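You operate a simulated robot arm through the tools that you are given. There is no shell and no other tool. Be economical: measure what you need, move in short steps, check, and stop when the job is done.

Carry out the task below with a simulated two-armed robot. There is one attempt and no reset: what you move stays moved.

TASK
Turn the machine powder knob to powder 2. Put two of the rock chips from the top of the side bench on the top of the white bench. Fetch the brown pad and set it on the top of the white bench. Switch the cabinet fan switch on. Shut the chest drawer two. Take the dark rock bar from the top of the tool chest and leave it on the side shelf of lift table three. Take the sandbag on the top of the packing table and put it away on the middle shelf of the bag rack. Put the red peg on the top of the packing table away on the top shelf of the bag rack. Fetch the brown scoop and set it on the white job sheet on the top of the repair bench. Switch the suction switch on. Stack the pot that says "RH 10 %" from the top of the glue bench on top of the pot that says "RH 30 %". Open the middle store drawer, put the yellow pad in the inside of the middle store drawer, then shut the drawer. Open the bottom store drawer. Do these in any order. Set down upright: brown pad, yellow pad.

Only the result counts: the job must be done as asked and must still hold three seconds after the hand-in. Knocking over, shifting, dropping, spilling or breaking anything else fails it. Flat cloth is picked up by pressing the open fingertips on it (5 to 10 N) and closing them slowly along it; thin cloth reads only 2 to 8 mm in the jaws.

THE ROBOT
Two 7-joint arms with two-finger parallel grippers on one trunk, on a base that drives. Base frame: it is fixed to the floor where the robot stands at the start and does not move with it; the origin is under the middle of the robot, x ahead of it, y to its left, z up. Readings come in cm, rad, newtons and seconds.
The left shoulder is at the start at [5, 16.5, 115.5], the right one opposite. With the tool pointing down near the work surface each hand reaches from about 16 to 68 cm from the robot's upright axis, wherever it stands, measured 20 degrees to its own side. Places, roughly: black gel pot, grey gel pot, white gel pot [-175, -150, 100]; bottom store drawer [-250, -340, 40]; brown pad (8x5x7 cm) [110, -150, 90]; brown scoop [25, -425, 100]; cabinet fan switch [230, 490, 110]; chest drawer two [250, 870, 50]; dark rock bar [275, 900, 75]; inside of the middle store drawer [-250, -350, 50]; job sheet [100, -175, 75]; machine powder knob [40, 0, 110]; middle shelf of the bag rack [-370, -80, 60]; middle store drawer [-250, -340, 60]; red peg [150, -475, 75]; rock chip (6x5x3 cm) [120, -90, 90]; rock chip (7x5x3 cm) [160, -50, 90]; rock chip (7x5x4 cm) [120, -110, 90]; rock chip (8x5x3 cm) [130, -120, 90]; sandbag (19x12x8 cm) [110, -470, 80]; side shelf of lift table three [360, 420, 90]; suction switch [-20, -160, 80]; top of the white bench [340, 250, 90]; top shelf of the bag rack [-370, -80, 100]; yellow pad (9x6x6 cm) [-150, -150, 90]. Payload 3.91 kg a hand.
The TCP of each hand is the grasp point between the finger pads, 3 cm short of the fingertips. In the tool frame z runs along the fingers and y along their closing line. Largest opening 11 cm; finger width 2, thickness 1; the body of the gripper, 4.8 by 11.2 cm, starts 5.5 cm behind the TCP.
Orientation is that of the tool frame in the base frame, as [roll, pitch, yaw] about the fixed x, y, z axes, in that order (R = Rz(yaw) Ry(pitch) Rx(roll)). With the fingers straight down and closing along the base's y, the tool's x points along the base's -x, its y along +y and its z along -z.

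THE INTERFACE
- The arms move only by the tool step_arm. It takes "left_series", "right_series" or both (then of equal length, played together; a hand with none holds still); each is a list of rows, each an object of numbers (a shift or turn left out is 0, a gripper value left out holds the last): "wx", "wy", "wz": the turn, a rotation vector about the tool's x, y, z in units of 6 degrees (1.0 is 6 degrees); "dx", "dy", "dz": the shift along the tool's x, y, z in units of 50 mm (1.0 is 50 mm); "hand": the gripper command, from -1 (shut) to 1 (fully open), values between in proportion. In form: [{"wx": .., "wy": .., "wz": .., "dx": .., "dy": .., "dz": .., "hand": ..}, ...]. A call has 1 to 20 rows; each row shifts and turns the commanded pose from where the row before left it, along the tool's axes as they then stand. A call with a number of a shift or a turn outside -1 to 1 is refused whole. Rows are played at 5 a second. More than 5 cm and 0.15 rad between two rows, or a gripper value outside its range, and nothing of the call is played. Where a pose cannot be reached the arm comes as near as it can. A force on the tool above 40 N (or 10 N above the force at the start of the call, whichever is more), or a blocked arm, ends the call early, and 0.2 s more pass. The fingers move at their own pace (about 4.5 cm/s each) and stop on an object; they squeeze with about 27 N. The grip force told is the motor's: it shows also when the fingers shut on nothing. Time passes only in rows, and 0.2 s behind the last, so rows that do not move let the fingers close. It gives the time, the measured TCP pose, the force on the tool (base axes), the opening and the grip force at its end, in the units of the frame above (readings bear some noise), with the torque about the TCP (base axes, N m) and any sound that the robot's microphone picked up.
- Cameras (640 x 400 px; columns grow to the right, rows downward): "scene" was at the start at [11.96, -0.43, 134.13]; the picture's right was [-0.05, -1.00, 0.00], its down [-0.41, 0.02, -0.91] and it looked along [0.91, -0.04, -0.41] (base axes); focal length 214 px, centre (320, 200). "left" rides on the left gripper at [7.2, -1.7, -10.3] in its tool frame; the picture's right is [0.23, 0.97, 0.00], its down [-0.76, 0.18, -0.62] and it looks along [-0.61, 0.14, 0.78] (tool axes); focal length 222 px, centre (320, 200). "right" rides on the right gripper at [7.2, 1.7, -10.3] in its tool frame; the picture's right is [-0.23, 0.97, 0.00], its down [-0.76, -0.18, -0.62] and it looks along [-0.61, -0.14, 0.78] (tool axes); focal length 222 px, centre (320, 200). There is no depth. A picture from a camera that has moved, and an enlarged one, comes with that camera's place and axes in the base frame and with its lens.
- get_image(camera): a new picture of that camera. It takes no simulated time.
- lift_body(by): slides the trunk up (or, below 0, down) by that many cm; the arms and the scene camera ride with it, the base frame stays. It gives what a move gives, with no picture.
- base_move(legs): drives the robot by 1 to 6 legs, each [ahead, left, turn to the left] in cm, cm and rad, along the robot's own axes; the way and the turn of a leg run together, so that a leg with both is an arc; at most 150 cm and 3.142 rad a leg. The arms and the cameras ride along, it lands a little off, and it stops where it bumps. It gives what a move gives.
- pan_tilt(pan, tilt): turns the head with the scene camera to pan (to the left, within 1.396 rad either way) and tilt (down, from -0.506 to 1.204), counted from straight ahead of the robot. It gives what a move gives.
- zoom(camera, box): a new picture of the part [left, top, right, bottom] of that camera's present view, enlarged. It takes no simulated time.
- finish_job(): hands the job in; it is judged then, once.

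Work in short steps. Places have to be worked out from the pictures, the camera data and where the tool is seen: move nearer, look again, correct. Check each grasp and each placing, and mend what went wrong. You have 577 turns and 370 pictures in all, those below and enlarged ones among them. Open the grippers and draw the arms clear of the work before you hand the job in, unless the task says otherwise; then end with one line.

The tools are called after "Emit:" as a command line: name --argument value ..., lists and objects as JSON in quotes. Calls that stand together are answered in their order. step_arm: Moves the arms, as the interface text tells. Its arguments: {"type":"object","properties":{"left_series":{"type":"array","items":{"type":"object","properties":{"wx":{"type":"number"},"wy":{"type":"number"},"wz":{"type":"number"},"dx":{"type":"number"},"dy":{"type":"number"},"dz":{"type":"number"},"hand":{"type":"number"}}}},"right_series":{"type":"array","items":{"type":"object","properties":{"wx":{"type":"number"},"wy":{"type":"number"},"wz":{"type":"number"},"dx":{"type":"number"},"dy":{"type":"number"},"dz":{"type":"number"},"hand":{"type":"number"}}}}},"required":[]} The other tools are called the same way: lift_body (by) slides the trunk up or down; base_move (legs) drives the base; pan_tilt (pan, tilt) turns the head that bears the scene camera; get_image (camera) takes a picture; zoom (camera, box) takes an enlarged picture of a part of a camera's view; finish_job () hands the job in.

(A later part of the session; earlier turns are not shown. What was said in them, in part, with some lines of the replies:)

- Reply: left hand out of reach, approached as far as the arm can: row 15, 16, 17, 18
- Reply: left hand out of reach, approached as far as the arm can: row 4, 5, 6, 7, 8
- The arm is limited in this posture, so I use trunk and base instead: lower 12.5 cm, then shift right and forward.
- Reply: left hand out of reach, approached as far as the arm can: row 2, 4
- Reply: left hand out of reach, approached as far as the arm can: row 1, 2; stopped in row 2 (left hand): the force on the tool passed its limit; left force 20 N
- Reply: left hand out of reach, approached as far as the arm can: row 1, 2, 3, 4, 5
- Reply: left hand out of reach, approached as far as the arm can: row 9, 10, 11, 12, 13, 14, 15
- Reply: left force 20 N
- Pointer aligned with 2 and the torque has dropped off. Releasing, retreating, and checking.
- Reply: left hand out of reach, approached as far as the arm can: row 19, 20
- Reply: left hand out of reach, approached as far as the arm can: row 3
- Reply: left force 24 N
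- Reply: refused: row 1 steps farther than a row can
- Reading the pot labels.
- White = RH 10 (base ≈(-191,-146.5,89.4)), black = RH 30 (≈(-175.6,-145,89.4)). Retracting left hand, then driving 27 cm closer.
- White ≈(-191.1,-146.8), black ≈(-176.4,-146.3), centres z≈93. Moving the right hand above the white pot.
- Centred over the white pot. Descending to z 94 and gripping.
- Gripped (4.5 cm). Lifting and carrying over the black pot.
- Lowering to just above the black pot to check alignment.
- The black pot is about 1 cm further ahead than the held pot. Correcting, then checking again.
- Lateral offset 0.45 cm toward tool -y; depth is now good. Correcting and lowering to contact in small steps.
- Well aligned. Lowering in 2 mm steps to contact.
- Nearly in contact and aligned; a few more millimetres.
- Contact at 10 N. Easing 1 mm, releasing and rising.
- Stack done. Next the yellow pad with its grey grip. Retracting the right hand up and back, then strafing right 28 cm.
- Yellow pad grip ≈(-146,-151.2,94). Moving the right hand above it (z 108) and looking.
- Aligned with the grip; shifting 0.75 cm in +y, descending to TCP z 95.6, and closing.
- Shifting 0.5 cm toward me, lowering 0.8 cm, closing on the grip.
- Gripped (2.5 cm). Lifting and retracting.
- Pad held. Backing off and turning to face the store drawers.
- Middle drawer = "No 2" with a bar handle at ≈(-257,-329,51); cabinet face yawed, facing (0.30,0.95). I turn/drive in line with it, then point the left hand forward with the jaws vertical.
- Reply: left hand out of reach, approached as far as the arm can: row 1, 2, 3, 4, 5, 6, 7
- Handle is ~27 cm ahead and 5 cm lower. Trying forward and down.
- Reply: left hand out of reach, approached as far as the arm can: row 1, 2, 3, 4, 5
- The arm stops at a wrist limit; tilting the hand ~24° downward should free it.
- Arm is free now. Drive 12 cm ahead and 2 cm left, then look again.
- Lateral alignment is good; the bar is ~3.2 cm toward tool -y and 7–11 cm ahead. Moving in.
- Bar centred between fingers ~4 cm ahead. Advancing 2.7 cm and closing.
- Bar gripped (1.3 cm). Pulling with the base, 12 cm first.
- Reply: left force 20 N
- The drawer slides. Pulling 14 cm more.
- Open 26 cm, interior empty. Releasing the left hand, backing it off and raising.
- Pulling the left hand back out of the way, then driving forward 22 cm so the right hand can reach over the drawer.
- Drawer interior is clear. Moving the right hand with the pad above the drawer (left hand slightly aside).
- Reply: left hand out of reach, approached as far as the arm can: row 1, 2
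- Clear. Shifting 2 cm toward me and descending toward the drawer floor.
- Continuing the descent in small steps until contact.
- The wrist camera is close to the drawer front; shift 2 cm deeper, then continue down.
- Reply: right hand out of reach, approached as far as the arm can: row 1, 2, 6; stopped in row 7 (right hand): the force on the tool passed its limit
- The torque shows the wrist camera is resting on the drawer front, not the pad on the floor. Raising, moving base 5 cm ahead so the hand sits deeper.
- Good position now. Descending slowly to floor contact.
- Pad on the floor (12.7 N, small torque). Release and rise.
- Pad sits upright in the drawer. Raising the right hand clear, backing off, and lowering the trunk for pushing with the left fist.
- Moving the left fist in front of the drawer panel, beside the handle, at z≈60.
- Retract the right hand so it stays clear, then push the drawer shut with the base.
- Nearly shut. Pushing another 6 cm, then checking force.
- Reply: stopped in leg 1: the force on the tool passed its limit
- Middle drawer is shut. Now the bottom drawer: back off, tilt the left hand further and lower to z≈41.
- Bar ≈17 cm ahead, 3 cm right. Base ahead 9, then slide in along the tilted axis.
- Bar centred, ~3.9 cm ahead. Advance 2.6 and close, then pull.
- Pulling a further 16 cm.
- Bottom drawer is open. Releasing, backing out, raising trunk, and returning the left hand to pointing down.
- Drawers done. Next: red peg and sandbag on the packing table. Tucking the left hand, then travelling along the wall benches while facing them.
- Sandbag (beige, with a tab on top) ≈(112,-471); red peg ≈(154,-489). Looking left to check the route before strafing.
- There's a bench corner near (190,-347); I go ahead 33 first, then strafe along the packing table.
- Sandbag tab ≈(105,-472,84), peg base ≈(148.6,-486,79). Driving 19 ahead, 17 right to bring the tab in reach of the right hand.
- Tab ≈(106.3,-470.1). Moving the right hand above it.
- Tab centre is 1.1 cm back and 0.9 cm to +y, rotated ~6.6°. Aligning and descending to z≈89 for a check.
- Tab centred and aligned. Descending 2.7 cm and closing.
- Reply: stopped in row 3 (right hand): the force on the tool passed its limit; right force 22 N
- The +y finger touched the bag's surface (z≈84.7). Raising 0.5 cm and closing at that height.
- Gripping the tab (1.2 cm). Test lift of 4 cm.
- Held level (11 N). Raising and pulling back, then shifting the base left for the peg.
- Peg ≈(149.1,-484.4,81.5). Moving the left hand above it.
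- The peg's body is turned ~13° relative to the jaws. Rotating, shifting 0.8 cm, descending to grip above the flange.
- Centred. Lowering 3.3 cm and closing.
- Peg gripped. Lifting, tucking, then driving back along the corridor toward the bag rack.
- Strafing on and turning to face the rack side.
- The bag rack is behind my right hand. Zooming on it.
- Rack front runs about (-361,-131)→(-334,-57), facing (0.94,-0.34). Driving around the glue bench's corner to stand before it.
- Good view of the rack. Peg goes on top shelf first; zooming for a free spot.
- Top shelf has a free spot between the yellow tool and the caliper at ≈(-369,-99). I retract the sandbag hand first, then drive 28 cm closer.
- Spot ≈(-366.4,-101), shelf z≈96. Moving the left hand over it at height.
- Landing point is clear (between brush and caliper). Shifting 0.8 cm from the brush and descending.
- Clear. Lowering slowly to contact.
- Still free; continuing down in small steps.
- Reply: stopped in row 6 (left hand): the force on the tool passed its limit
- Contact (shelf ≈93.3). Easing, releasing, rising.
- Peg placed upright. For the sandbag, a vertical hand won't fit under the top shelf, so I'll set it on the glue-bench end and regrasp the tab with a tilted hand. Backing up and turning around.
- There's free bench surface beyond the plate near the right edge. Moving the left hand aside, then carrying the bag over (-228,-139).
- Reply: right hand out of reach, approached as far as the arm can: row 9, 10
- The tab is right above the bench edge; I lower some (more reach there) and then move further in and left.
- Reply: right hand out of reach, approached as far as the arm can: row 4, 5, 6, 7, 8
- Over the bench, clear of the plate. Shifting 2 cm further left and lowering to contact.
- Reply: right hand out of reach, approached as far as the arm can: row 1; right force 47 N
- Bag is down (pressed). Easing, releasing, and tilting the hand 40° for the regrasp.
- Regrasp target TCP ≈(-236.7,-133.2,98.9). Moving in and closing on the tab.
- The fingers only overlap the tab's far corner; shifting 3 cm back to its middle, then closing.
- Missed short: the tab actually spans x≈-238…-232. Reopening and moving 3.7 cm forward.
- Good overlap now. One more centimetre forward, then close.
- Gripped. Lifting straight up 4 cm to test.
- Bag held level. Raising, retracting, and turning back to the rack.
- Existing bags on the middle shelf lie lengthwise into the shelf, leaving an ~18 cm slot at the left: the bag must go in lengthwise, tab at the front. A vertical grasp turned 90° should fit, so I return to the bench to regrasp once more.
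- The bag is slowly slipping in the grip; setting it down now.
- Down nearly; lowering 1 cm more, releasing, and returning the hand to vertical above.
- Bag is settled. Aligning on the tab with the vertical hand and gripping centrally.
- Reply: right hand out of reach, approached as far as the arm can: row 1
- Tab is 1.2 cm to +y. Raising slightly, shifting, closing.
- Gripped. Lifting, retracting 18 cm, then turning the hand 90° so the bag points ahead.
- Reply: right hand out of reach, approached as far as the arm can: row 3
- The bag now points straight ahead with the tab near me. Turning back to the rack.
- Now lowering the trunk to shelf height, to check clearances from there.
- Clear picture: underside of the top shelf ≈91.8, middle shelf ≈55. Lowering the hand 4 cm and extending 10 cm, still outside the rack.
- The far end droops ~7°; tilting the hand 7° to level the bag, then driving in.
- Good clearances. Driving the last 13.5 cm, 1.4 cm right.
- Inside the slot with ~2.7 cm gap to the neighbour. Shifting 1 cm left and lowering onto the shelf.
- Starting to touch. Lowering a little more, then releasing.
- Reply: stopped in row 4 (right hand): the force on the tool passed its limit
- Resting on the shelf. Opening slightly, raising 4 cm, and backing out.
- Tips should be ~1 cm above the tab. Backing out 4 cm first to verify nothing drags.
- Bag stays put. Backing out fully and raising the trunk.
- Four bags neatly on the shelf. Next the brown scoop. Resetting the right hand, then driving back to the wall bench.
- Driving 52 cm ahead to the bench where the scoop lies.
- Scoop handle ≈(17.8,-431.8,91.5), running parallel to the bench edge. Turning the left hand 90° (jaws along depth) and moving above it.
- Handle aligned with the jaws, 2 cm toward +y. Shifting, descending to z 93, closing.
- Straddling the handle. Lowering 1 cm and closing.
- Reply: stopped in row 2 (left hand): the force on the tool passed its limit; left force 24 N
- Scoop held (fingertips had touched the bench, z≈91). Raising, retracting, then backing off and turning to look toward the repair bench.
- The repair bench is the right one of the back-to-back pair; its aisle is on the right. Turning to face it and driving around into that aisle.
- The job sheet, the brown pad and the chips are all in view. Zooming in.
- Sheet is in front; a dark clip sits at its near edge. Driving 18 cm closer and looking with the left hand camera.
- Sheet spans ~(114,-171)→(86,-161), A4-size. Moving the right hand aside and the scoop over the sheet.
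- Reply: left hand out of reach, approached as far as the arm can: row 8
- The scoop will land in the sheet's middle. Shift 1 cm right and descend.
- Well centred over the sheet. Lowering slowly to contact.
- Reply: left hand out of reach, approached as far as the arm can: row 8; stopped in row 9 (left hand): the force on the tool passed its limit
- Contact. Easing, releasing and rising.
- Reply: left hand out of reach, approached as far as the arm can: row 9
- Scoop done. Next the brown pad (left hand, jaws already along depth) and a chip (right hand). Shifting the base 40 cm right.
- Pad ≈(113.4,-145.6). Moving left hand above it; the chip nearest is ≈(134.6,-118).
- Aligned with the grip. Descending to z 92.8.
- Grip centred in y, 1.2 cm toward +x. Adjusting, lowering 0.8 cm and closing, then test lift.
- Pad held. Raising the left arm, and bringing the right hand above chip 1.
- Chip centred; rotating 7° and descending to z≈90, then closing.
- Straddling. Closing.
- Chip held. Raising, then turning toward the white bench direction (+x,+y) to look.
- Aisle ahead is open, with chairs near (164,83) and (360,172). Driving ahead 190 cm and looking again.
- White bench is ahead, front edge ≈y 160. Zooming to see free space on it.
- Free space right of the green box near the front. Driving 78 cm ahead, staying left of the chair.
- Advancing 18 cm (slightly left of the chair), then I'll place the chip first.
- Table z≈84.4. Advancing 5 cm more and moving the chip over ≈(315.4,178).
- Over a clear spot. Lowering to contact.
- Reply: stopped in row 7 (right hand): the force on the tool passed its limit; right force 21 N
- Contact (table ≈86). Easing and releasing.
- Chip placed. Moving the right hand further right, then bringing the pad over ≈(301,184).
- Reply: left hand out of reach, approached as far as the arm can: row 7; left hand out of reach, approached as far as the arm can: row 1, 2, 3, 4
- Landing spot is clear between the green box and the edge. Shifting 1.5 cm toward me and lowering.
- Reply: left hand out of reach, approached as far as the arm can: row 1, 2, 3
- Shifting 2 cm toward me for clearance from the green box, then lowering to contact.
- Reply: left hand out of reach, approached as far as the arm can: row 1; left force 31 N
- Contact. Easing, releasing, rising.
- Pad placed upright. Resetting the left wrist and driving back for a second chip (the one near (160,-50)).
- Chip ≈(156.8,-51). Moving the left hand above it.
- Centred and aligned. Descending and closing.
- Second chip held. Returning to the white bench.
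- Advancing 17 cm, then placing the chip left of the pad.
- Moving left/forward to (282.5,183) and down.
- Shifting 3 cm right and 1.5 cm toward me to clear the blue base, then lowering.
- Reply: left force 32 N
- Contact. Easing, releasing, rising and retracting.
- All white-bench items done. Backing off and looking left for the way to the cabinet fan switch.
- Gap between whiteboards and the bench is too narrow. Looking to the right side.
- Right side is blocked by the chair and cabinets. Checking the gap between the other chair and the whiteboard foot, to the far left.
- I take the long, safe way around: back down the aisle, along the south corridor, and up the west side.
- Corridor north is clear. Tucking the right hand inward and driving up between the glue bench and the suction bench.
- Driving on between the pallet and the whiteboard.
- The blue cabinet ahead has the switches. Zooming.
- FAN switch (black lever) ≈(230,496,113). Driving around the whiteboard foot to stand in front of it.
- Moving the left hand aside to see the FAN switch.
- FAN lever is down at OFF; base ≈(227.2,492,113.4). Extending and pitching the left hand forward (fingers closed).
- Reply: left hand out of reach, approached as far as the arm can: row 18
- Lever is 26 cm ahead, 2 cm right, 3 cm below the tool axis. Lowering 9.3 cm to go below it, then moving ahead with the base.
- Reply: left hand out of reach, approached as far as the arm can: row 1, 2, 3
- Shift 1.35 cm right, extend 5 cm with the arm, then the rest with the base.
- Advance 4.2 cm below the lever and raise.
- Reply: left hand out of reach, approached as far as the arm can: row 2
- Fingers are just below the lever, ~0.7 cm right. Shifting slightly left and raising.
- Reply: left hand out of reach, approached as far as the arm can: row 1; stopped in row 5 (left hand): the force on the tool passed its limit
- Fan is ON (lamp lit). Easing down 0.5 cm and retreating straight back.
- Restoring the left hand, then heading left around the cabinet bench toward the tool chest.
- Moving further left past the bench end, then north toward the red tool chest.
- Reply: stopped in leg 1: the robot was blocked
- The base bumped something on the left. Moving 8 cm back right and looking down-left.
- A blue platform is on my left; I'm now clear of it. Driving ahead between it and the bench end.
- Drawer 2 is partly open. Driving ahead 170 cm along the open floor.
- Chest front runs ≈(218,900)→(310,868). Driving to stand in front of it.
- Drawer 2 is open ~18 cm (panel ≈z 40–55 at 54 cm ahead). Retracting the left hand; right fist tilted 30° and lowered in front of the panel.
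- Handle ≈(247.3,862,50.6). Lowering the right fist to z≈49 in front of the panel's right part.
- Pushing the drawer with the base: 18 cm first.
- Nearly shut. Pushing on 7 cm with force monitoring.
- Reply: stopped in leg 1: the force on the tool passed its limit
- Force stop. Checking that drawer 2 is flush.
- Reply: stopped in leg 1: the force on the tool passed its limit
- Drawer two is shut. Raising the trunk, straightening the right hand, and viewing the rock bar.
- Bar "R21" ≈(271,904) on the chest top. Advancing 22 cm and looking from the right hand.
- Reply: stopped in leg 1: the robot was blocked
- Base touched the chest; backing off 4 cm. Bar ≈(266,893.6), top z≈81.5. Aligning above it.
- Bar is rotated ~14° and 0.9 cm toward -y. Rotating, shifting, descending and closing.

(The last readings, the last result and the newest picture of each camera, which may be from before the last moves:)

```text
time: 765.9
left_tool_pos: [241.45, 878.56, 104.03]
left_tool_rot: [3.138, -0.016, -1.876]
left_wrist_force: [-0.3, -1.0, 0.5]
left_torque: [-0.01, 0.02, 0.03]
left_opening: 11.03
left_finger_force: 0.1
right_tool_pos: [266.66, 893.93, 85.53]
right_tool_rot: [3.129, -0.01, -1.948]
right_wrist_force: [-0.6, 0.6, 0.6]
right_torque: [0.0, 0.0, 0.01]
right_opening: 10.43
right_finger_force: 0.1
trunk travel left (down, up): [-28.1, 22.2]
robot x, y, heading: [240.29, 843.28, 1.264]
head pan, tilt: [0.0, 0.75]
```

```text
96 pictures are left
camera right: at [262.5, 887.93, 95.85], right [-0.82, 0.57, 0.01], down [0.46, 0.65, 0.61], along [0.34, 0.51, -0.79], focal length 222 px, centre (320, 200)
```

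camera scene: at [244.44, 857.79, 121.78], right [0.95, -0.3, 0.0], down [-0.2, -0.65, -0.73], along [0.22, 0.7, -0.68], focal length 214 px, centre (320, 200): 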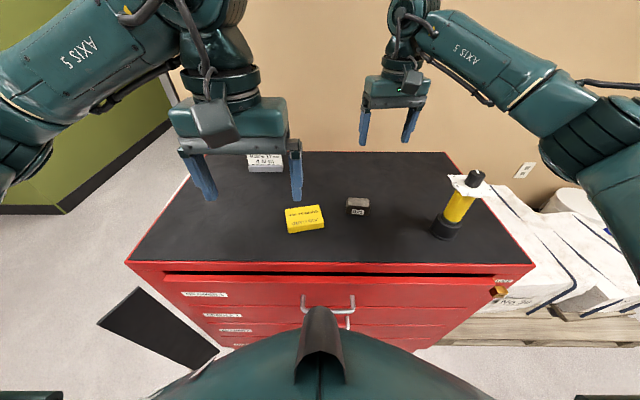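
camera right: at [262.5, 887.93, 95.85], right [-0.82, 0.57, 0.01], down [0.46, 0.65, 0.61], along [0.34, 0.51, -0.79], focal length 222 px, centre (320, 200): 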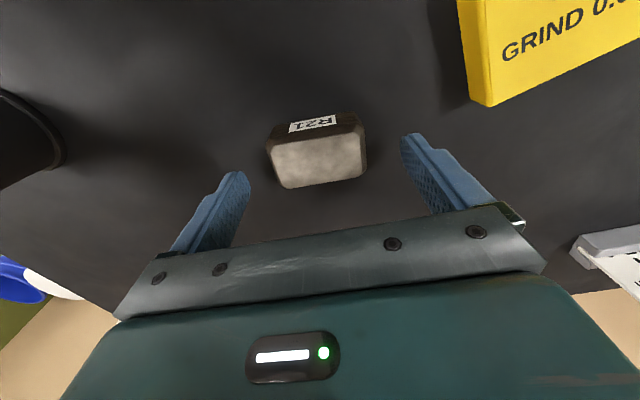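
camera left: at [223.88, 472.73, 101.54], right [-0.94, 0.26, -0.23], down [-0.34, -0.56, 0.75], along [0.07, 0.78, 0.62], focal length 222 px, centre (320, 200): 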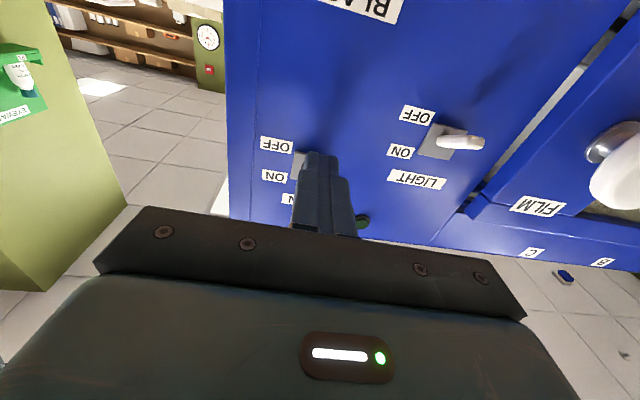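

Aligned. Lowering 3.4 cm and closing, then lifting.

Emit:
step_arm --right_series '[{"dz": 0.4}, {"dz": 0.28}, {"hand": -1}, {}, {}, {}]'

Emit:
step_arm --right_series '[{"dz": -0.4}, {"dz": -0.7}, {}]'

Emit:
get_image --camera "right"

```text
time: 766.5
left_tool_pos: [241.55, 878.35, 103.95]
left_tool_rot: [3.138, -0.012, -1.878]
left_wrist_force: [0.0, 0.0, 1.4]
left_torque: [0.02, 0.02, 0.03]
left_opening: 11.01
left_finger_force: 0.1
right_tool_pos: [267.17, 893.75, 83.48]
right_tool_rot: [3.135, 0.003, -1.955]
right_wrist_force: [8.7, -15.4, 18.9]
right_torque: [-1.1, -1.15, -0.57]
right_opening: 9.42
right_finger_force: 6.0
trunk travel left (down, up): [-28.1, 22.2]
robot x, y, heading: [240.06, 843.25, 1.268]
head pan, tilt: [0.0, 0.75]
stopped in row 3 (right hand): the force on the tool passed its limit (the readings are from after the stop); the commanded pose is now the measured one
```

```text
time: 767.3
left_tool_pos: [241.36, 878.59, 103.9]
left_tool_rot: [3.141, -0.016, -1.877]
left_wrist_force: [-0.4, 0.6, 0.0]
left_torque: [0.0, -0.02, 0.0]
left_opening: 11.0
left_finger_force: 0.1
right_tool_pos: [266.85, 894.17, 88.72]
right_tool_rot: [3.127, -0.002, -1.948]
right_wrist_force: [-0.4, -0.2, -0.9]
right_torque: [0.03, 0.02, -0.02]
right_opening: 6.18
right_finger_force: 26.7
trunk travel left (down, up): [-28.1, 22.2]
robot x, y, heading: [240.17, 843.05, 1.261]
head pan, tilt: [0.0, 0.75]
```

```text
95 pictures are left
camera right: at [262.79, 888.0, 99.01], right [-0.82, 0.57, 0.01], down [0.45, 0.64, 0.62], along [0.34, 0.52, -0.78], focal length 222 px, centre (320, 200)
```

right: 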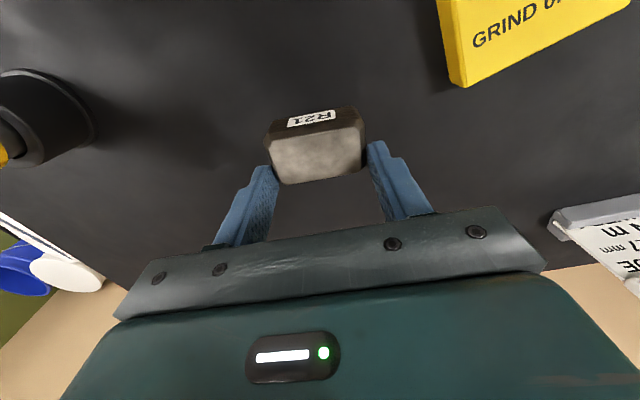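

Bar held (6.2 cm) at the fingertips. Raising, tucking, and starting back toward lift table three.

Emit:
step_arm --right_series '[{"dz": -0.8}, {"dz": -0.8}, {"dz": -0.6}, {"dx": 0.8}, {"dx": 0.8}, {"dx": 0.6}]' --left_series '[{}, {}, {}, {"dx": 0.4}, {}, {}]'

Emit:
base_move --legs '[[-14, 0, 0], [0, 60, 0], [0, 52, 0.03], [-80, 0, 0]]'

Emit:
get_image --camera "right"

```text
time: 768.7
left_tool_pos: [240.96, 876.71, 103.91]
left_tool_rot: [3.138, -0.016, -1.875]
left_wrist_force: [0.3, -0.5, 0.1]
left_torque: [0.03, -0.02, -0.02]
left_opening: 10.99
left_finger_force: 0.2
right_tool_pos: [262.88, 883.71, 99.86]
right_tool_rot: [3.128, 0.0, -1.947]
right_wrist_force: [-0.3, 0.1, -1.6]
right_torque: [0.02, -0.03, 0.02]
right_opening: 6.17
right_finger_force: 27.1
trunk travel left (down, up): [-28.1, 22.2]
robot x, y, heading: [240.53, 843.15, 1.266]
head pan, tilt: [0.0, 0.75]
```

```text
time: 779.5
left_tool_pos: [106.4, 821.96, 103.81]
left_tool_rot: [3.139, -0.017, -1.853]
left_wrist_force: [0.1, 0.8, 0.1]
left_torque: [0.03, 0.01, -0.02]
left_opening: 10.97
left_finger_force: 0.0
right_tool_pos: [128.27, 829.54, 99.78]
right_tool_rot: [3.127, 0.0, -1.925]
right_wrist_force: [0.3, -0.8, -1.8]
right_torque: [0.03, 0.01, 0.0]
right_opening: 6.19
right_finger_force: 27.2
trunk travel left (down, up): [-28.1, 22.2]
robot x, y, heading: [106.41, 788.73, 1.287]
head pan, tilt: [0.0, 0.75]
```

```text
94 pictures are left
camera right: at [124.35, 823.32, 110.15], right [-0.83, 0.55, 0.01], down [0.44, 0.65, 0.62], along [0.33, 0.52, -0.78], focal length 222 px, centre (320, 200)
```

right: 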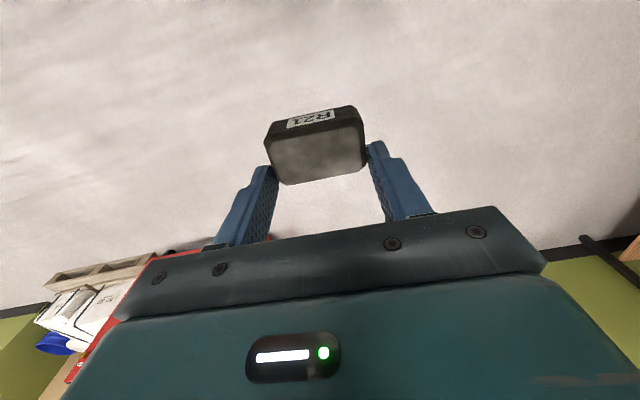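

Continuing back south along the same path.

Emit:
base_move --legs '[[-97, -3, 0], [-97, -2, 0], [-64, 0, 0], [-64, -1, 0], [-4, -67, 0], [0, -60, 0]]'

Emit:
pan_tilt --pan -0.6 --tilt 0.4

Emit:
get_image --camera "scene"

```text
time: 802.1
left_tool_pos: [150.6, 471.24, 103.84]
left_tool_rot: [3.137, -0.015, -1.817]
left_wrist_force: [-0.4, 0.2, -0.7]
left_torque: [0.03, 0.01, 0.01]
left_opening: 11.0
left_finger_force: 0.1
right_tool_pos: [172.35, 479.57, 99.79]
right_tool_rot: [3.127, -0.001, -1.887]
right_wrist_force: [0.0, 0.3, -1.5]
right_torque: [0.01, -0.01, -0.03]
right_opening: 6.13
right_finger_force: 27.1
trunk travel left (down, up): [-28.1, 22.2]
robot x, y, heading: [151.93, 437.87, 1.332]
head pan, tilt: [0.0, 0.75]
```

```text
time: 803.1
left_tool_pos: [150.59, 471.39, 103.77]
left_tool_rot: [3.136, -0.016, -1.813]
left_wrist_force: [-0.5, -1.0, 0.5]
left_torque: [0.0, 0.0, 0.06]
left_opening: 11.01
left_finger_force: 0.1
right_tool_pos: [172.11, 479.63, 99.77]
right_tool_rot: [3.128, 0.001, -1.887]
right_wrist_force: [-0.6, 0.0, -0.8]
right_torque: [0.05, 0.0, 0.02]
right_opening: 6.13
right_finger_force: 26.8
trunk travel left (down, up): [-28.1, 22.2]
robot x, y, heading: [151.99, 437.71, 1.329]
head pan, tilt: [-0.6, 0.4]
```

```text
93 pictures are left
camera scene: at [159.32, 446.93, 124.88], right [0.67, -0.75, 0.0], down [-0.29, -0.26, -0.92], along [0.69, 0.61, -0.39], focal length 214 px, centre (320, 200)
```

scene: 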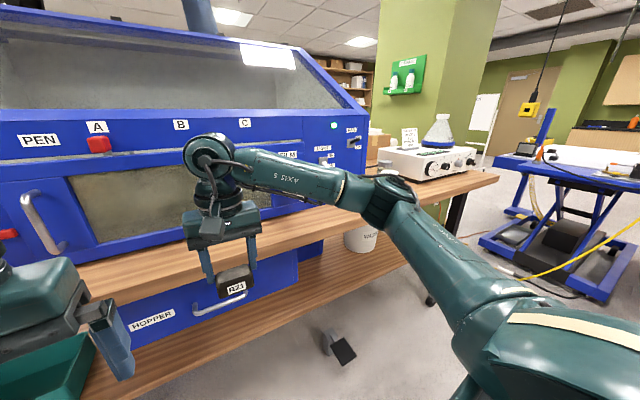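

Lift table three is on the right. Zooming on its side shelf.

Emit:
zoom --camera "scene" --box '[460, 100, 640, 310]'

```text
1.90 times, centred on (550, 205) of scene
camera zoom: at [159.32, 446.93, 124.88], right [0.67, -0.75, 0.0], down [-0.29, -0.26, -0.92], along [0.69, 0.61, -0.39], focal length 409 px, centre (-118, 190)
```

zoom: 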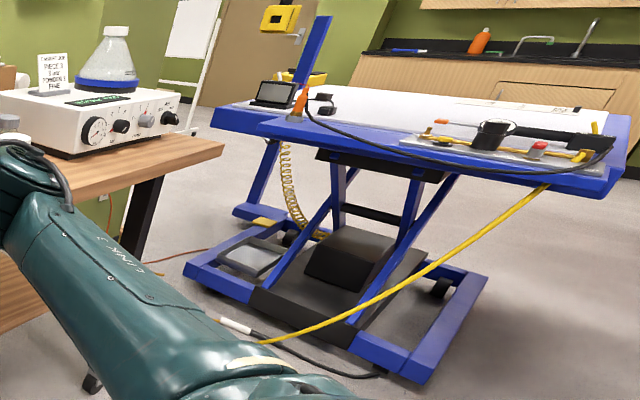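

Moving right along the aisle for a closer look at the side shelf.

Emit:
base_move --legs '[[0, -60, 0], [-5, -45, 0]]'

Emit:
lift_body --by 28

Emit:
pan_tilt --pan -1.3 --tilt 0.5

Emit:
get_image --camera "scene"

```text
time: 808.8
left_tool_pos: [250.97, 442.09, 103.86]
left_tool_rot: [3.139, -0.017, -1.805]
left_wrist_force: [0.3, -0.7, 0.1]
left_torque: [0.02, 0.0, 0.02]
left_opening: 10.99
left_finger_force: 0.0
right_tool_pos: [272.42, 450.62, 99.88]
right_tool_rot: [3.126, -0.001, -1.878]
right_wrist_force: [-1.5, -0.3, -1.5]
right_torque: [0.01, 0.02, 0.0]
right_opening: 6.15
right_finger_force: 27.1
trunk travel left (down, up): [-28.1, 22.2]
robot x, y, heading: [252.5, 408.65, 1.336]
head pan, tilt: [-0.6, 0.4]
```

```text
time: 811.2
left_tool_pos: [250.86, 442.08, 126.07]
left_tool_rot: [3.139, -0.014, -1.806]
left_wrist_force: [0.3, 0.3, -0.5]
left_torque: [0.0, -0.01, -0.04]
left_opening: 10.98
left_finger_force: 0.0
right_tool_pos: [272.39, 450.58, 121.93]
right_tool_rot: [3.128, -0.001, -1.878]
right_wrist_force: [-0.2, 0.4, -1.4]
right_torque: [0.02, 0.0, 0.01]
right_opening: 6.14
right_finger_force: 26.9
right hand out of reach, approached as far as the arm can: row 1
trunk travel left (down, up): [-50.3, 0.0]
robot x, y, heading: [252.58, 408.92, 1.337]
head pan, tilt: [-0.6, 0.4]
```

```text
time: 812.2
left_tool_pos: [250.82, 442.0, 125.84]
left_tool_rot: [3.138, -0.016, -1.805]
left_wrist_force: [0.1, -0.9, 0.2]
left_torque: [0.02, -0.01, -0.01]
left_opening: 11.0
left_finger_force: 0.1
right_tool_pos: [272.41, 450.69, 122.04]
right_tool_rot: [3.126, 0.0, -1.876]
right_wrist_force: [-0.6, 0.4, -0.5]
right_torque: [0.05, -0.01, 0.01]
right_opening: 6.13
right_finger_force: 27.1
trunk travel left (down, up): [-50.3, 0.0]
robot x, y, heading: [252.73, 408.7, 1.336]
head pan, tilt: [-1.3, 0.499]
```

```text
91 pictures are left
camera scene: at [262.06, 411.98, 146.18], right [0.04, -1.0, 0.0], down [-0.48, -0.02, -0.88], along [0.88, 0.03, -0.48], focal length 214 px, centre (320, 200)
```

scene: 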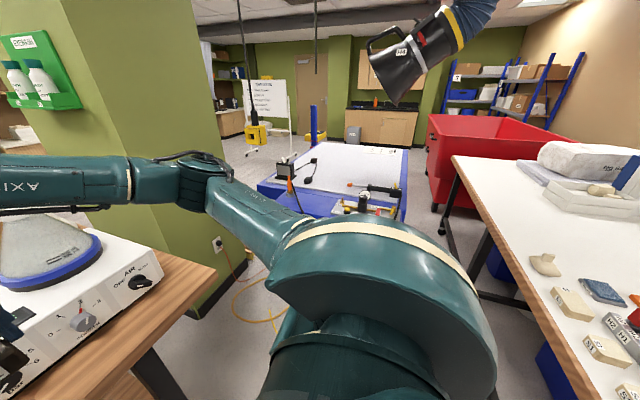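

Lift table is to the east. Strafing right 30 cm, then turning to face it.

Emit:
base_move --legs '[[0, -28, 0], [0, 0, -1.62]]'

Emit:
pan_tilt --pan 0 --tilt 0.55

Emit:
get_image --camera "scene"

```text
time: 818.2
left_tool_pos: [313.37, 401.4, 125.92]
left_tool_rot: [3.137, -0.018, 2.835]
left_wrist_force: [1.0, 0.5, -0.2]
left_torque: [0.0, 0.02, 0.01]
left_opening: 10.98
left_finger_force: 0.0
right_tool_pos: [320.31, 379.34, 121.95]
right_tool_rot: [3.129, 0.0, 2.763]
right_wrist_force: [0.0, 0.1, -1.3]
right_torque: [0.02, -0.03, 0.0]
right_opening: 6.13
right_finger_force: 27.0
trunk travel left (down, up): [-50.3, 0.0]
robot x, y, heading: [279.91, 402.19, -0.307]
head pan, tilt: [-1.3, 0.499]
```

```text
time: 819.7
left_tool_pos: [313.42, 401.39, 126.13]
left_tool_rot: [3.138, -0.016, 2.835]
left_wrist_force: [-0.2, 0.2, -0.7]
left_torque: [0.0, 0.02, -0.01]
left_opening: 11.01
left_finger_force: 0.0
right_tool_pos: [320.35, 379.33, 122.02]
right_tool_rot: [3.128, -0.002, 2.763]
right_wrist_force: [0.2, 0.8, -2.3]
right_torque: [0.0, -0.01, -0.01]
right_opening: 6.16
right_finger_force: 26.6
trunk travel left (down, up): [-50.3, 0.0]
robot x, y, heading: [280.16, 401.91, -0.307]
head pan, tilt: [0.0, 0.55]
```

```text
90 pictures are left
camera scene: at [291.13, 398.66, 145.72], right [-0.3, -0.95, 0.0], down [-0.5, 0.16, -0.85], along [0.81, -0.26, -0.52], focal length 214 px, centre (320, 200)
```

scene: 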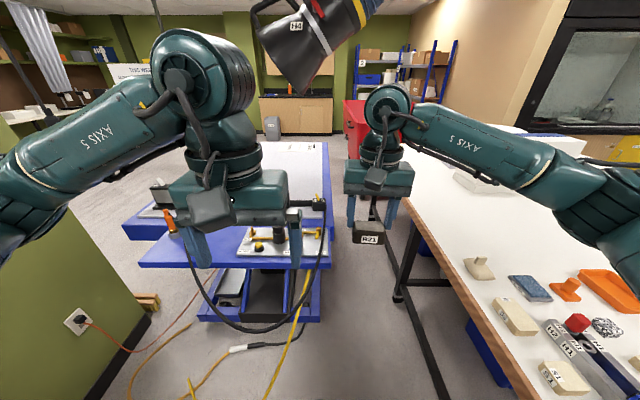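

Retracting the left hand to see the shelf, then zooming.

Emit:
step_arm --left_series '[{"dx": 0.6}, {"dx": 0.6}, {"dx": 0.4, "dy": -0.3}, {"dy": -0.6}]'

Emit:
zoom --camera "scene" --box '[110, 130, 370, 350]'

```text
time: 820.7
left_tool_pos: [304.21, 399.4, 126.22]
left_tool_rot: [3.138, -0.015, 2.835]
left_wrist_force: [-0.2, -0.1, -0.3]
left_torque: [0.01, 0.02, 0.0]
left_opening: 11.0
left_finger_force: 0.0
right_tool_pos: [320.38, 379.22, 122.02]
right_tool_rot: [3.127, 0.0, 2.762]
right_wrist_force: [0.5, -0.7, -1.7]
right_torque: [0.01, -0.01, -0.02]
right_opening: 6.16
right_finger_force: 26.4
trunk travel left (down, up): [-50.3, 0.0]
robot x, y, heading: [280.14, 402.42, -0.308]
head pan, tilt: [0.0, 0.55]
```

```text
1.82 times, centred on (240, 240) of scene
camera zoom: at [291.12, 398.55, 145.71], right [-0.3, -0.95, 0.0], down [-0.5, 0.16, -0.85], along [0.81, -0.26, -0.52], focal length 390 px, centre (466, 127)
```

zoom: 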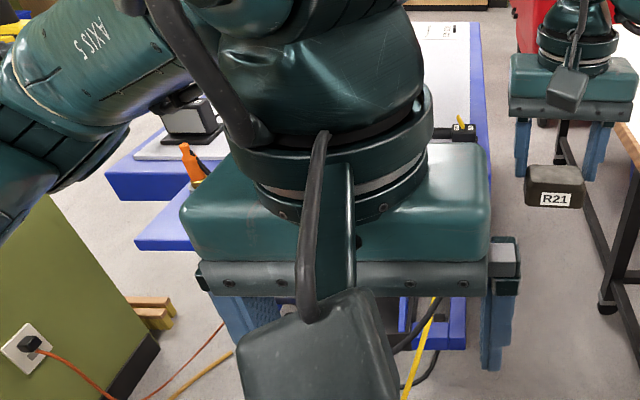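

Lowering the left hand out of the line of sight.

Emit:
step_arm --left_series '[{"dz": 0.9}, {"dz": 0.9}, {"dz": 0.9}, {"dz": 0.9}, {"dz": 0.9}, {"dz": 0.9}, {"dz": 0.9}]'

Emit:
get_image --camera "scene"

```text
time: 822.3
left_tool_pos: [303.74, 399.66, 94.62]
left_tool_rot: [3.137, -0.015, 2.834]
left_wrist_force: [0.7, -0.3, -0.3]
left_torque: [-0.02, -0.02, 0.03]
left_opening: 11.02
left_finger_force: 0.0
right_tool_pos: [320.46, 379.41, 121.97]
right_tool_rot: [3.128, 0.0, 2.763]
right_wrist_force: [-0.1, 0.3, -1.5]
right_torque: [0.02, -0.01, 0.01]
right_opening: 6.12
right_finger_force: 26.8
trunk travel left (down, up): [-50.3, 0.0]
robot x, y, heading: [280.14, 402.18, -0.306]
head pan, tilt: [0.0, 0.55]
```

```text
88 pictures are left
camera scene: at [291.14, 398.68, 145.72], right [-0.3, -0.95, 0.0], down [-0.5, 0.16, -0.85], along [0.81, -0.26, -0.52], focal length 214 px, centre (320, 200)
```

scene: 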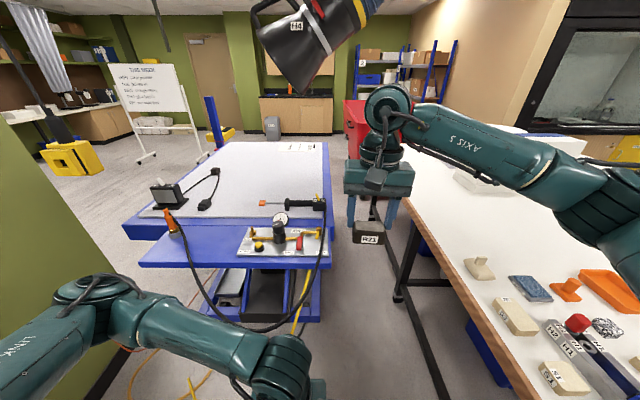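

Side shelf (z≈90) has a free area between the cable and the tool plate at ≈(356,416.5). Raising the left hand again, turning slightly left and moving 13 cm ahead.

Emit:
step_arm --left_series '[{"dz": -0.9}, {"dz": -0.9}, {"dz": -0.9}, {"dz": -0.9}, {"dz": -0.9}, {"dz": -0.9}, {"dz": -0.9}]'

Emit:
base_move --legs '[[0, 0, 0.48], [13, 0, 0]]'

Emit:
get_image --camera "scene"

Emit:
get_image --camera "right"

```text
time: 823.9
left_tool_pos: [304.31, 399.66, 125.87]
left_tool_rot: [3.137, -0.016, 2.836]
left_wrist_force: [-0.4, -0.7, 0.4]
left_torque: [0.01, -0.04, -0.02]
left_opening: 10.99
left_finger_force: 0.1
right_tool_pos: [320.32, 379.42, 122.04]
right_tool_rot: [3.128, 0.0, 2.763]
right_wrist_force: [0.3, -0.6, -1.1]
right_torque: [-0.01, -0.03, 0.0]
right_opening: 6.15
right_finger_force: 26.9
trunk travel left (down, up): [-50.3, 0.0]
robot x, y, heading: [279.92, 402.06, -0.301]
head pan, tilt: [0.0, 0.55]
```

```text
time: 826.5
left_tool_pos: [315.95, 413.7, 125.99]
left_tool_rot: [3.137, -0.016, -2.966]
left_wrist_force: [0.2, 0.0, 0.1]
left_torque: [0.02, 0.01, -0.01]
left_opening: 10.99
left_finger_force: 0.1
right_tool_pos: [339.52, 403.04, 121.99]
right_tool_rot: [3.127, 0.002, -3.037]
right_wrist_force: [0.1, 0.2, -1.5]
right_torque: [0.03, 0.01, 0.01]
right_opening: 6.15
right_finger_force: 26.7
trunk travel left (down, up): [-50.3, 0.0]
robot x, y, heading: [293.12, 404.51, 0.177]
head pan, tilt: [0.0, 0.55]
```

```text
87 pictures are left
camera scene: at [304.66, 406.67, 145.71], right [0.17, -0.98, 0.0], down [-0.52, -0.09, -0.85], along [0.84, 0.15, -0.52], focal length 214 px, centre (320, 200)
```

scene: 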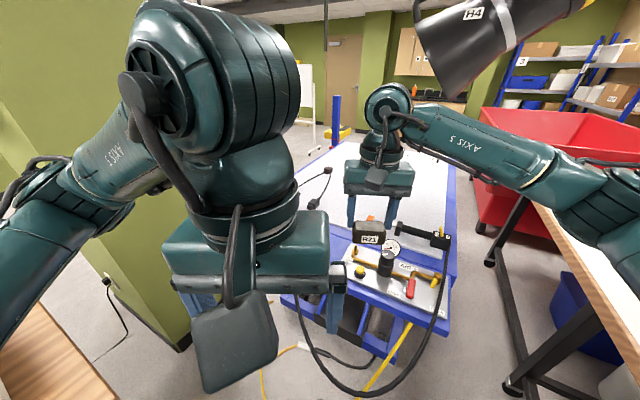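

```text
86 pictures are left
camera right: at [332.1, 403.91, 132.31], right [0.13, 0.99, 0.01], down [0.78, -0.11, 0.62], along [0.62, -0.07, -0.78], focal length 222 px, centre (320, 200)
```

right: 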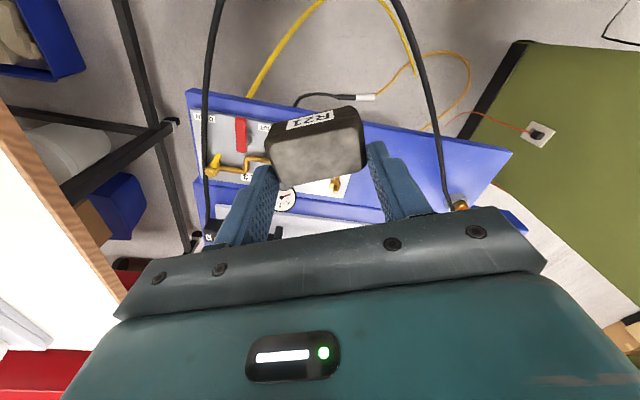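

Landing spot (355.8,416) between plate and cable confirmed from above. Moving the bar over it.

Emit:
step_arm --right_series '[{"dx": -0.59, "dy": 0.37}, {"dx": -0.59, "dy": 0.37}, {"dx": -0.59, "dy": 0.37}, {"dx": -0.59, "dy": 0.37}, {"dx": -0.59, "dy": 0.38}, {"dx": -0.57, "dy": 0.38}, {"dz": 0.7}, {"dz": 0.7}, {"dz": 0.7}]'

Emit:
get_image --camera "right"

Emit:
get_image --camera "scene"

```text
time: 828.5
left_tool_pos: [315.9, 413.62, 125.94]
left_tool_rot: [3.137, -0.015, -2.968]
left_wrist_force: [0.4, -0.1, 0.1]
left_torque: [0.04, 0.01, 0.02]
left_opening: 11.01
left_finger_force: 0.0
right_tool_pos: [353.2, 413.9, 111.3]
right_tool_rot: [3.128, 0.0, -3.039]
right_wrist_force: [-0.1, -0.3, -1.6]
right_torque: [-0.02, -0.01, -0.01]
right_opening: 6.15
right_finger_force: 27.2
right hand out of reach, approached as far as the arm can: row 6
trunk travel left (down, up): [-50.3, 0.0]
robot x, y, heading: [292.57, 404.45, 0.176]
head pan, tilt: [0.0, 0.55]
```

```text
85 pictures are left
camera right: at [345.89, 414.8, 121.55], right [0.13, 0.99, 0.01], down [0.78, -0.11, 0.62], along [0.62, -0.07, -0.78], focal length 222 px, centre (320, 200)
```

right: 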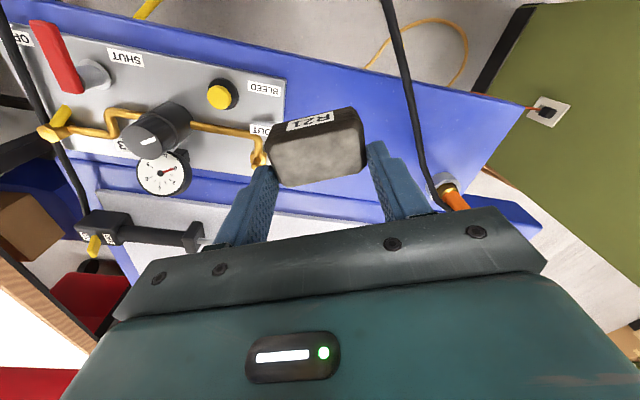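

```text
84 pictures are left
camera scene: at [304.63, 406.65, 145.71], right [0.17, -0.98, 0.0], down [-0.52, -0.09, -0.85], along [0.84, 0.15, -0.52], focal length 214 px, centre (320, 200)
```

scene: 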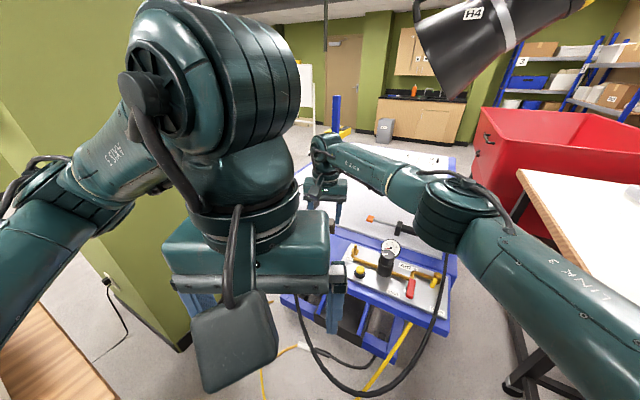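

Landing point needs ~3.5 cm deeper and ~2 cm left; using the base for that.

Emit:
base_move --legs '[[3.5, 2, 0]]'

Emit:
step_arm --right_series '[{"dz": 0.7}, {"dz": 0.7}]'

Emit:
get_image --camera "right"

```text
time: 829.4
left_tool_pos: [319.1, 416.22, 125.85]
left_tool_rot: [3.14, -0.015, -2.967]
left_wrist_force: [0.0, 0.6, 0.2]
left_torque: [0.02, 0.04, 0.02]
left_opening: 10.99
left_finger_force: 0.1
right_tool_pos: [356.45, 416.64, 111.28]
right_tool_rot: [3.127, 0.002, -3.039]
right_wrist_force: [0.4, 0.2, -0.5]
right_torque: [0.0, 0.01, -0.02]
right_opening: 6.16
right_finger_force: 26.9
trunk travel left (down, up): [-50.3, 0.0]
robot x, y, heading: [296.04, 407.07, 0.176]
head pan, tilt: [0.0, 0.55]
```

```text
time: 830.0
left_tool_pos: [319.0, 416.3, 125.97]
left_tool_rot: [3.137, -0.017, -2.967]
left_wrist_force: [0.2, 0.0, -0.1]
left_torque: [0.04, -0.02, 0.01]
left_opening: 10.97
left_finger_force: 0.1
right_tool_pos: [356.54, 416.87, 104.32]
right_tool_rot: [3.129, 0.0, -3.037]
right_wrist_force: [-0.1, 0.1, -1.0]
right_torque: [-0.01, -0.01, -0.02]
right_opening: 6.16
right_finger_force: 26.7
trunk travel left (down, up): [-50.3, 0.0]
robot x, y, heading: [295.98, 407.31, 0.175]
head pan, tilt: [0.0, 0.55]
```

```text
83 pictures are left
camera right: at [349.15, 417.81, 114.69], right [0.12, 0.99, 0.01], down [0.78, -0.11, 0.62], along [0.62, -0.07, -0.78], focal length 222 px, centre (320, 200)
```

right: 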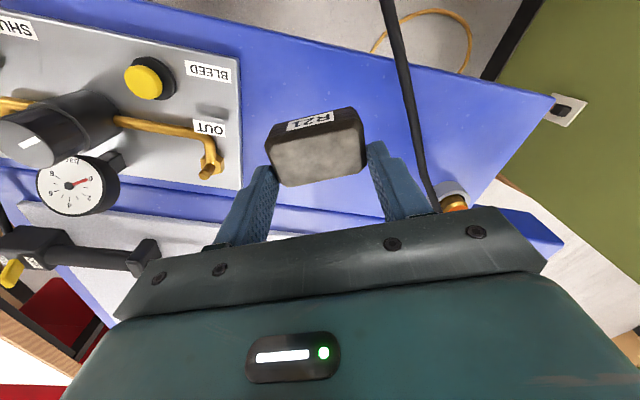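

Well placed between plate and cable. Lowering to contact.

Emit:
step_arm --right_series '[{"dz": 0.5}, {"dz": 0.5}, {"dz": 0.3}, {"dz": 0.15}, {"dz": 0.1}, {"dz": 0.1}, {"dz": 0.1}, {"dz": 0.1}]'

Emit:
get_image --camera "right"

```text
time: 831.8
left_tool_pos: [318.88, 416.29, 125.9]
left_tool_rot: [3.14, -0.017, -2.968]
left_wrist_force: [-0.2, -0.1, 0.4]
left_torque: [-0.03, 0.0, -0.01]
left_opening: 10.99
left_finger_force: 0.1
right_tool_pos: [355.74, 416.56, 95.07]
right_tool_rot: [3.129, 0.002, -3.039]
right_wrist_force: [-0.5, 0.2, -1.4]
right_torque: [0.01, -0.02, -0.01]
right_opening: 6.15
right_finger_force: 26.9
right hand out of reach, approached as far as the arm can: row 7
trunk travel left (down, up): [-50.3, 0.0]
robot x, y, heading: [296.14, 407.3, 0.176]
head pan, tilt: [0.0, 0.55]
```

```text
82 pictures are left
camera right: at [348.51, 417.55, 105.43], right [0.13, 0.99, 0.01], down [0.78, -0.11, 0.62], along [0.62, -0.07, -0.78], focal length 222 px, centre (320, 200)
```

right: 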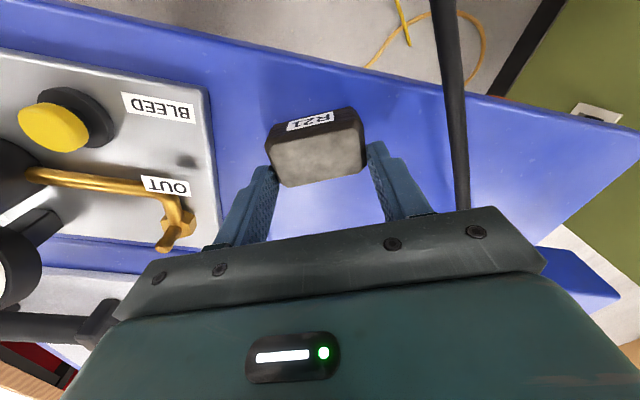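

Still free; continuing down in small steps.

Emit:
step_arm --right_series '[{"dz": 0.08}, {"dz": 0.08}, {"dz": 0.08}, {"dz": 0.06}, {"dz": 0.06}, {"dz": 0.06}]'

```text
time: 833.2
left_tool_pos: [318.75, 416.2, 125.93]
left_tool_rot: [3.141, -0.012, -2.967]
left_wrist_force: [0.0, -0.8, -0.7]
left_torque: [0.0, 0.02, 0.01]
left_opening: 11.0
left_finger_force: 0.0
right_tool_pos: [355.43, 416.42, 93.6]
right_tool_rot: [3.124, 0.007, -3.037]
right_wrist_force: [3.4, 3.3, 23.2]
right_torque: [-0.31, -0.08, -0.01]
right_opening: 6.18
right_finger_force: 27.4
right hand out of reach, approached as far as the arm can: row 2, 5
trunk travel left (down, up): [-50.3, 0.0]
robot x, y, heading: [296.0, 407.01, 0.178]
head pan, tilt: [0.0, 0.55]
```

Contact at 93.6. Easing 1 mm, releasing, rising.

Emit:
step_arm --right_series '[{"dz": -0.05}, {"hand": 0.4}, {}, {}, {"dz": -0.5}, {"dz": -0.8}, {"dz": -0.8}, {"dz": -0.8}]'

Emit:
get_image --camera "right"

```text
time: 835.0
left_tool_pos: [319.02, 416.16, 125.93]
left_tool_rot: [3.138, -0.016, -2.967]
left_wrist_force: [0.5, -0.8, -0.5]
left_torque: [-0.04, -0.01, 0.01]
left_opening: 11.01
left_finger_force: 0.1
right_tool_pos: [355.47, 420.07, 106.77]
right_tool_rot: [3.128, 0.0, -3.039]
right_wrist_force: [-0.7, 0.6, 0.4]
right_torque: [-0.05, 0.01, -0.03]
right_opening: 7.7
right_finger_force: 0.1
right hand out of reach, approached as far as the arm can: row 5, 6, 7, 8
trunk travel left (down, up): [-50.3, 0.0]
robot x, y, heading: [296.26, 407.41, 0.179]
head pan, tilt: [0.0, 0.55]
```

```text
81 pictures are left
camera right: at [348.1, 420.99, 117.04], right [0.13, 0.99, 0.01], down [0.78, -0.11, 0.62], along [0.62, -0.07, -0.78], focal length 222 px, centre (320, 200)
```

right: 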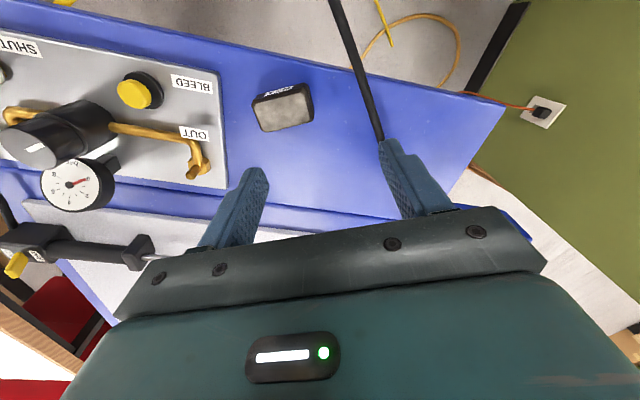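

Bar rests on the side shelf. Retracting the right hand back and up.

Emit:
step_arm --right_series '[{"dx": 0.4, "dy": -0.2, "dz": -0.2}, {"dx": 0.7, "dy": -0.2, "dz": -0.4}, {"dx": 0.8, "dz": -0.5}, {"dx": 0.8, "dz": -0.3}, {"dx": 0.6}]'

Emit:
base_move --legs '[[-16, 0, 0]]'

Emit:
get_image --camera "scene"

Emit:
zoom --camera "scene" --box '[260, 190, 480, 340]'

```text
time: 836.2
left_tool_pos: [318.87, 416.21, 125.94]
left_tool_rot: [3.139, -0.014, -2.967]
left_wrist_force: [0.0, -0.1, 0.0]
left_torque: [0.0, 0.01, 0.03]
left_opening: 11.04
left_finger_force: 0.1
right_tool_pos: [338.92, 416.14, 113.6]
right_tool_rot: [3.127, 0.003, -3.038]
right_wrist_force: [0.5, -1.0, -0.2]
right_torque: [0.0, 0.0, 0.01]
right_opening: 7.72
right_finger_force: 0.1
right hand out of reach, approached as far as the arm can: row 1
trunk travel left (down, up): [-50.3, 0.0]
robot x, y, heading: [296.0, 407.26, 0.176]
head pan, tilt: [0.0, 0.55]
```

```text
time: 837.6
left_tool_pos: [303.41, 413.61, 125.98]
left_tool_rot: [3.136, -0.013, -2.967]
left_wrist_force: [0.5, 0.1, 0.3]
left_torque: [0.01, -0.02, 0.03]
left_opening: 11.01
left_finger_force: 0.0
right_tool_pos: [323.55, 413.47, 113.48]
right_tool_rot: [3.129, 0.002, -3.039]
right_wrist_force: [0.4, 0.6, 0.4]
right_torque: [-0.02, -0.04, 0.01]
right_opening: 7.7
right_finger_force: 0.0
trunk travel left (down, up): [-50.3, 0.0]
robot x, y, heading: [280.9, 404.15, 0.177]
head pan, tilt: [0.0, 0.55]
```

```text
80 pictures are left
camera scene: at [292.14, 406.53, 145.73], right [0.18, -0.98, 0.0], down [-0.51, -0.09, -0.85], along [0.84, 0.15, -0.52], focal length 214 px, centre (320, 200)
```

scene: 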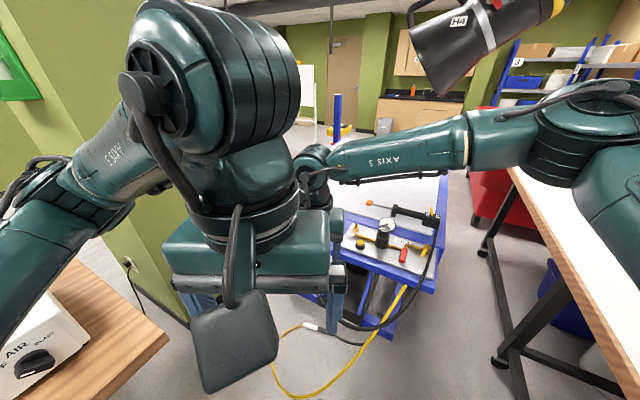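

```text
2.67 times, centred on (370, 265) of scene
camera zoom: at [292.14, 406.53, 145.73], right [0.18, -0.98, 0.0], down [-0.51, -0.09, -0.85], along [0.84, 0.15, -0.52], focal length 572 px, centre (187, 27)
```

zoom: 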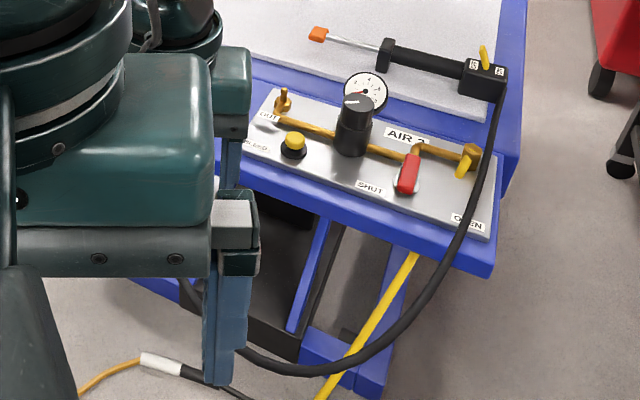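

Checking the bar with the right-hand camera.

Emit:
get_image --camera "right"

```text
78 pictures are left
camera right: at [316.1, 414.27, 123.86], right [0.13, 0.99, 0.01], down [0.78, -0.11, 0.62], along [0.62, -0.07, -0.78], focal length 222 px, centre (320, 200)
```

right: 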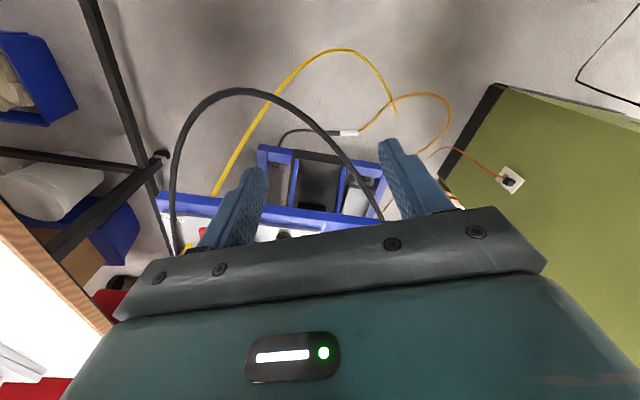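

Opening the grippers and lowering the left hand out of view for a final check of the bar.

Emit:
step_arm --left_series '[{"dz": 0.9}, {"dz": 0.9}, {"dz": 0.9}, {"dz": 0.9}, {"dz": 0.9}, {"dz": 0.9}, {"dz": 0.9}]' --right_series '[{"hand": 1, "dy": -0.8}, {"dy": -0.8}, {"dy": -0.8}, {"dy": -0.6}, {}, {}, {}]'

Emit:
get_image --camera "scene"

```text
time: 839.2
left_tool_pos: [302.94, 413.73, 94.31]
left_tool_rot: [3.14, -0.014, -2.966]
left_wrist_force: [0.0, 0.1, 0.0]
left_torque: [0.0, -0.01, 0.02]
left_opening: 11.01
left_finger_force: 0.0
right_tool_pos: [324.88, 398.28, 113.25]
right_tool_rot: [3.128, 0.0, -3.038]
right_wrist_force: [0.0, -0.1, -0.8]
right_torque: [0.01, 0.02, -0.04]
right_opening: 11.02
right_finger_force: 0.1
trunk travel left (down, up): [-50.3, 0.0]
robot x, y, heading: [280.69, 404.25, 0.177]
head pan, tilt: [0.0, 0.55]
```

```text
77 pictures are left
camera scene: at [292.23, 406.57, 145.72], right [0.18, -0.98, 0.0], down [-0.51, -0.09, -0.85], along [0.84, 0.15, -0.52], focal length 214 px, centre (320, 200)
```

scene: 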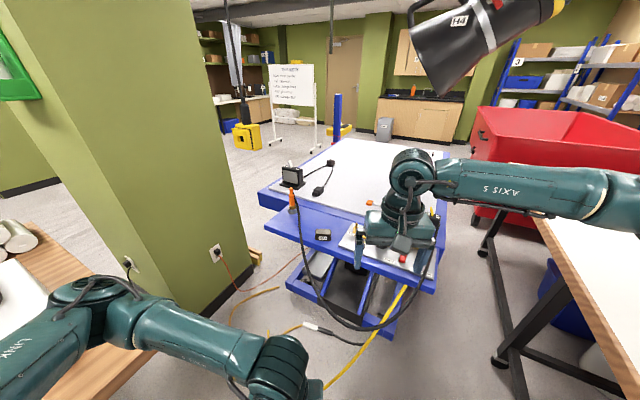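

The bar is on the shelf. Something at far left on the bench looks odd; zooming.

Emit:
pan_tilt --pan 0.7 --tilt 0.6

Emit:
get_image --camera "scene"

```text
time: 840.3
left_tool_pos: [302.99, 413.62, 94.52]
left_tool_rot: [3.138, -0.014, -2.968]
left_wrist_force: [-0.2, -0.2, 0.1]
left_torque: [-0.01, -0.02, -0.01]
left_opening: 10.99
left_finger_force: 0.0
right_tool_pos: [324.93, 398.2, 113.23]
right_tool_rot: [3.127, 0.001, -3.039]
right_wrist_force: [-0.5, 0.4, 0.6]
right_torque: [-0.01, -0.01, 0.01]
right_opening: 11.0
right_finger_force: 0.1
trunk travel left (down, up): [-50.3, 0.0]
robot x, y, heading: [280.66, 404.36, 0.175]
head pan, tilt: [0.7, 0.6]
```

```text
76 pictures are left
camera scene: at [289.05, 411.76, 145.27], right [0.77, -0.64, 0.0], down [-0.36, -0.43, -0.83], along [0.53, 0.63, -0.56], focal length 214 px, centre (320, 200)
```

scene: 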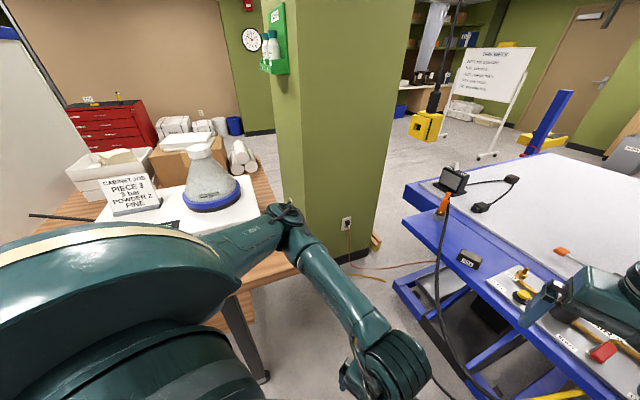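

Those are just rolls on the bench; everything stands. Raising the left arm clear and handing in.

Emit:
step_arm --left_series '[{"dz": -0.9}, {"dz": -0.9}, {"dz": -0.9}, {"dz": -0.9}, {"dz": -0.9}, {"dz": -0.9}, {"dz": -0.9}]'

Emit:
finish_job

```text
time: 841.9
left_tool_pos: [303.32, 413.74, 125.86]
left_tool_rot: [3.14, -0.015, -2.969]
left_wrist_force: [0.2, -0.3, 0.8]
left_torque: [0.03, 0.02, 0.01]
left_opening: 11.0
left_finger_force: 0.2
right_tool_pos: [324.95, 398.23, 113.27]
right_tool_rot: [3.127, 0.001, -3.038]
right_wrist_force: [-0.1, 0.1, -0.4]
right_torque: [0.03, -0.03, -0.01]
right_opening: 11.01
right_finger_force: 0.1
trunk travel left (down, up): [-50.3, 0.0]
robot x, y, heading: [280.41, 404.21, 0.173]
head pan, tilt: [0.7, 0.6]
```

```text
The job is handed in.
```

I finished every task and handed the job in, but the base bumped a blue platform (near x=12, y=475) and the tool chest. It stopped both times and I backed off; I saw no movement, but did not check the items on the platform.
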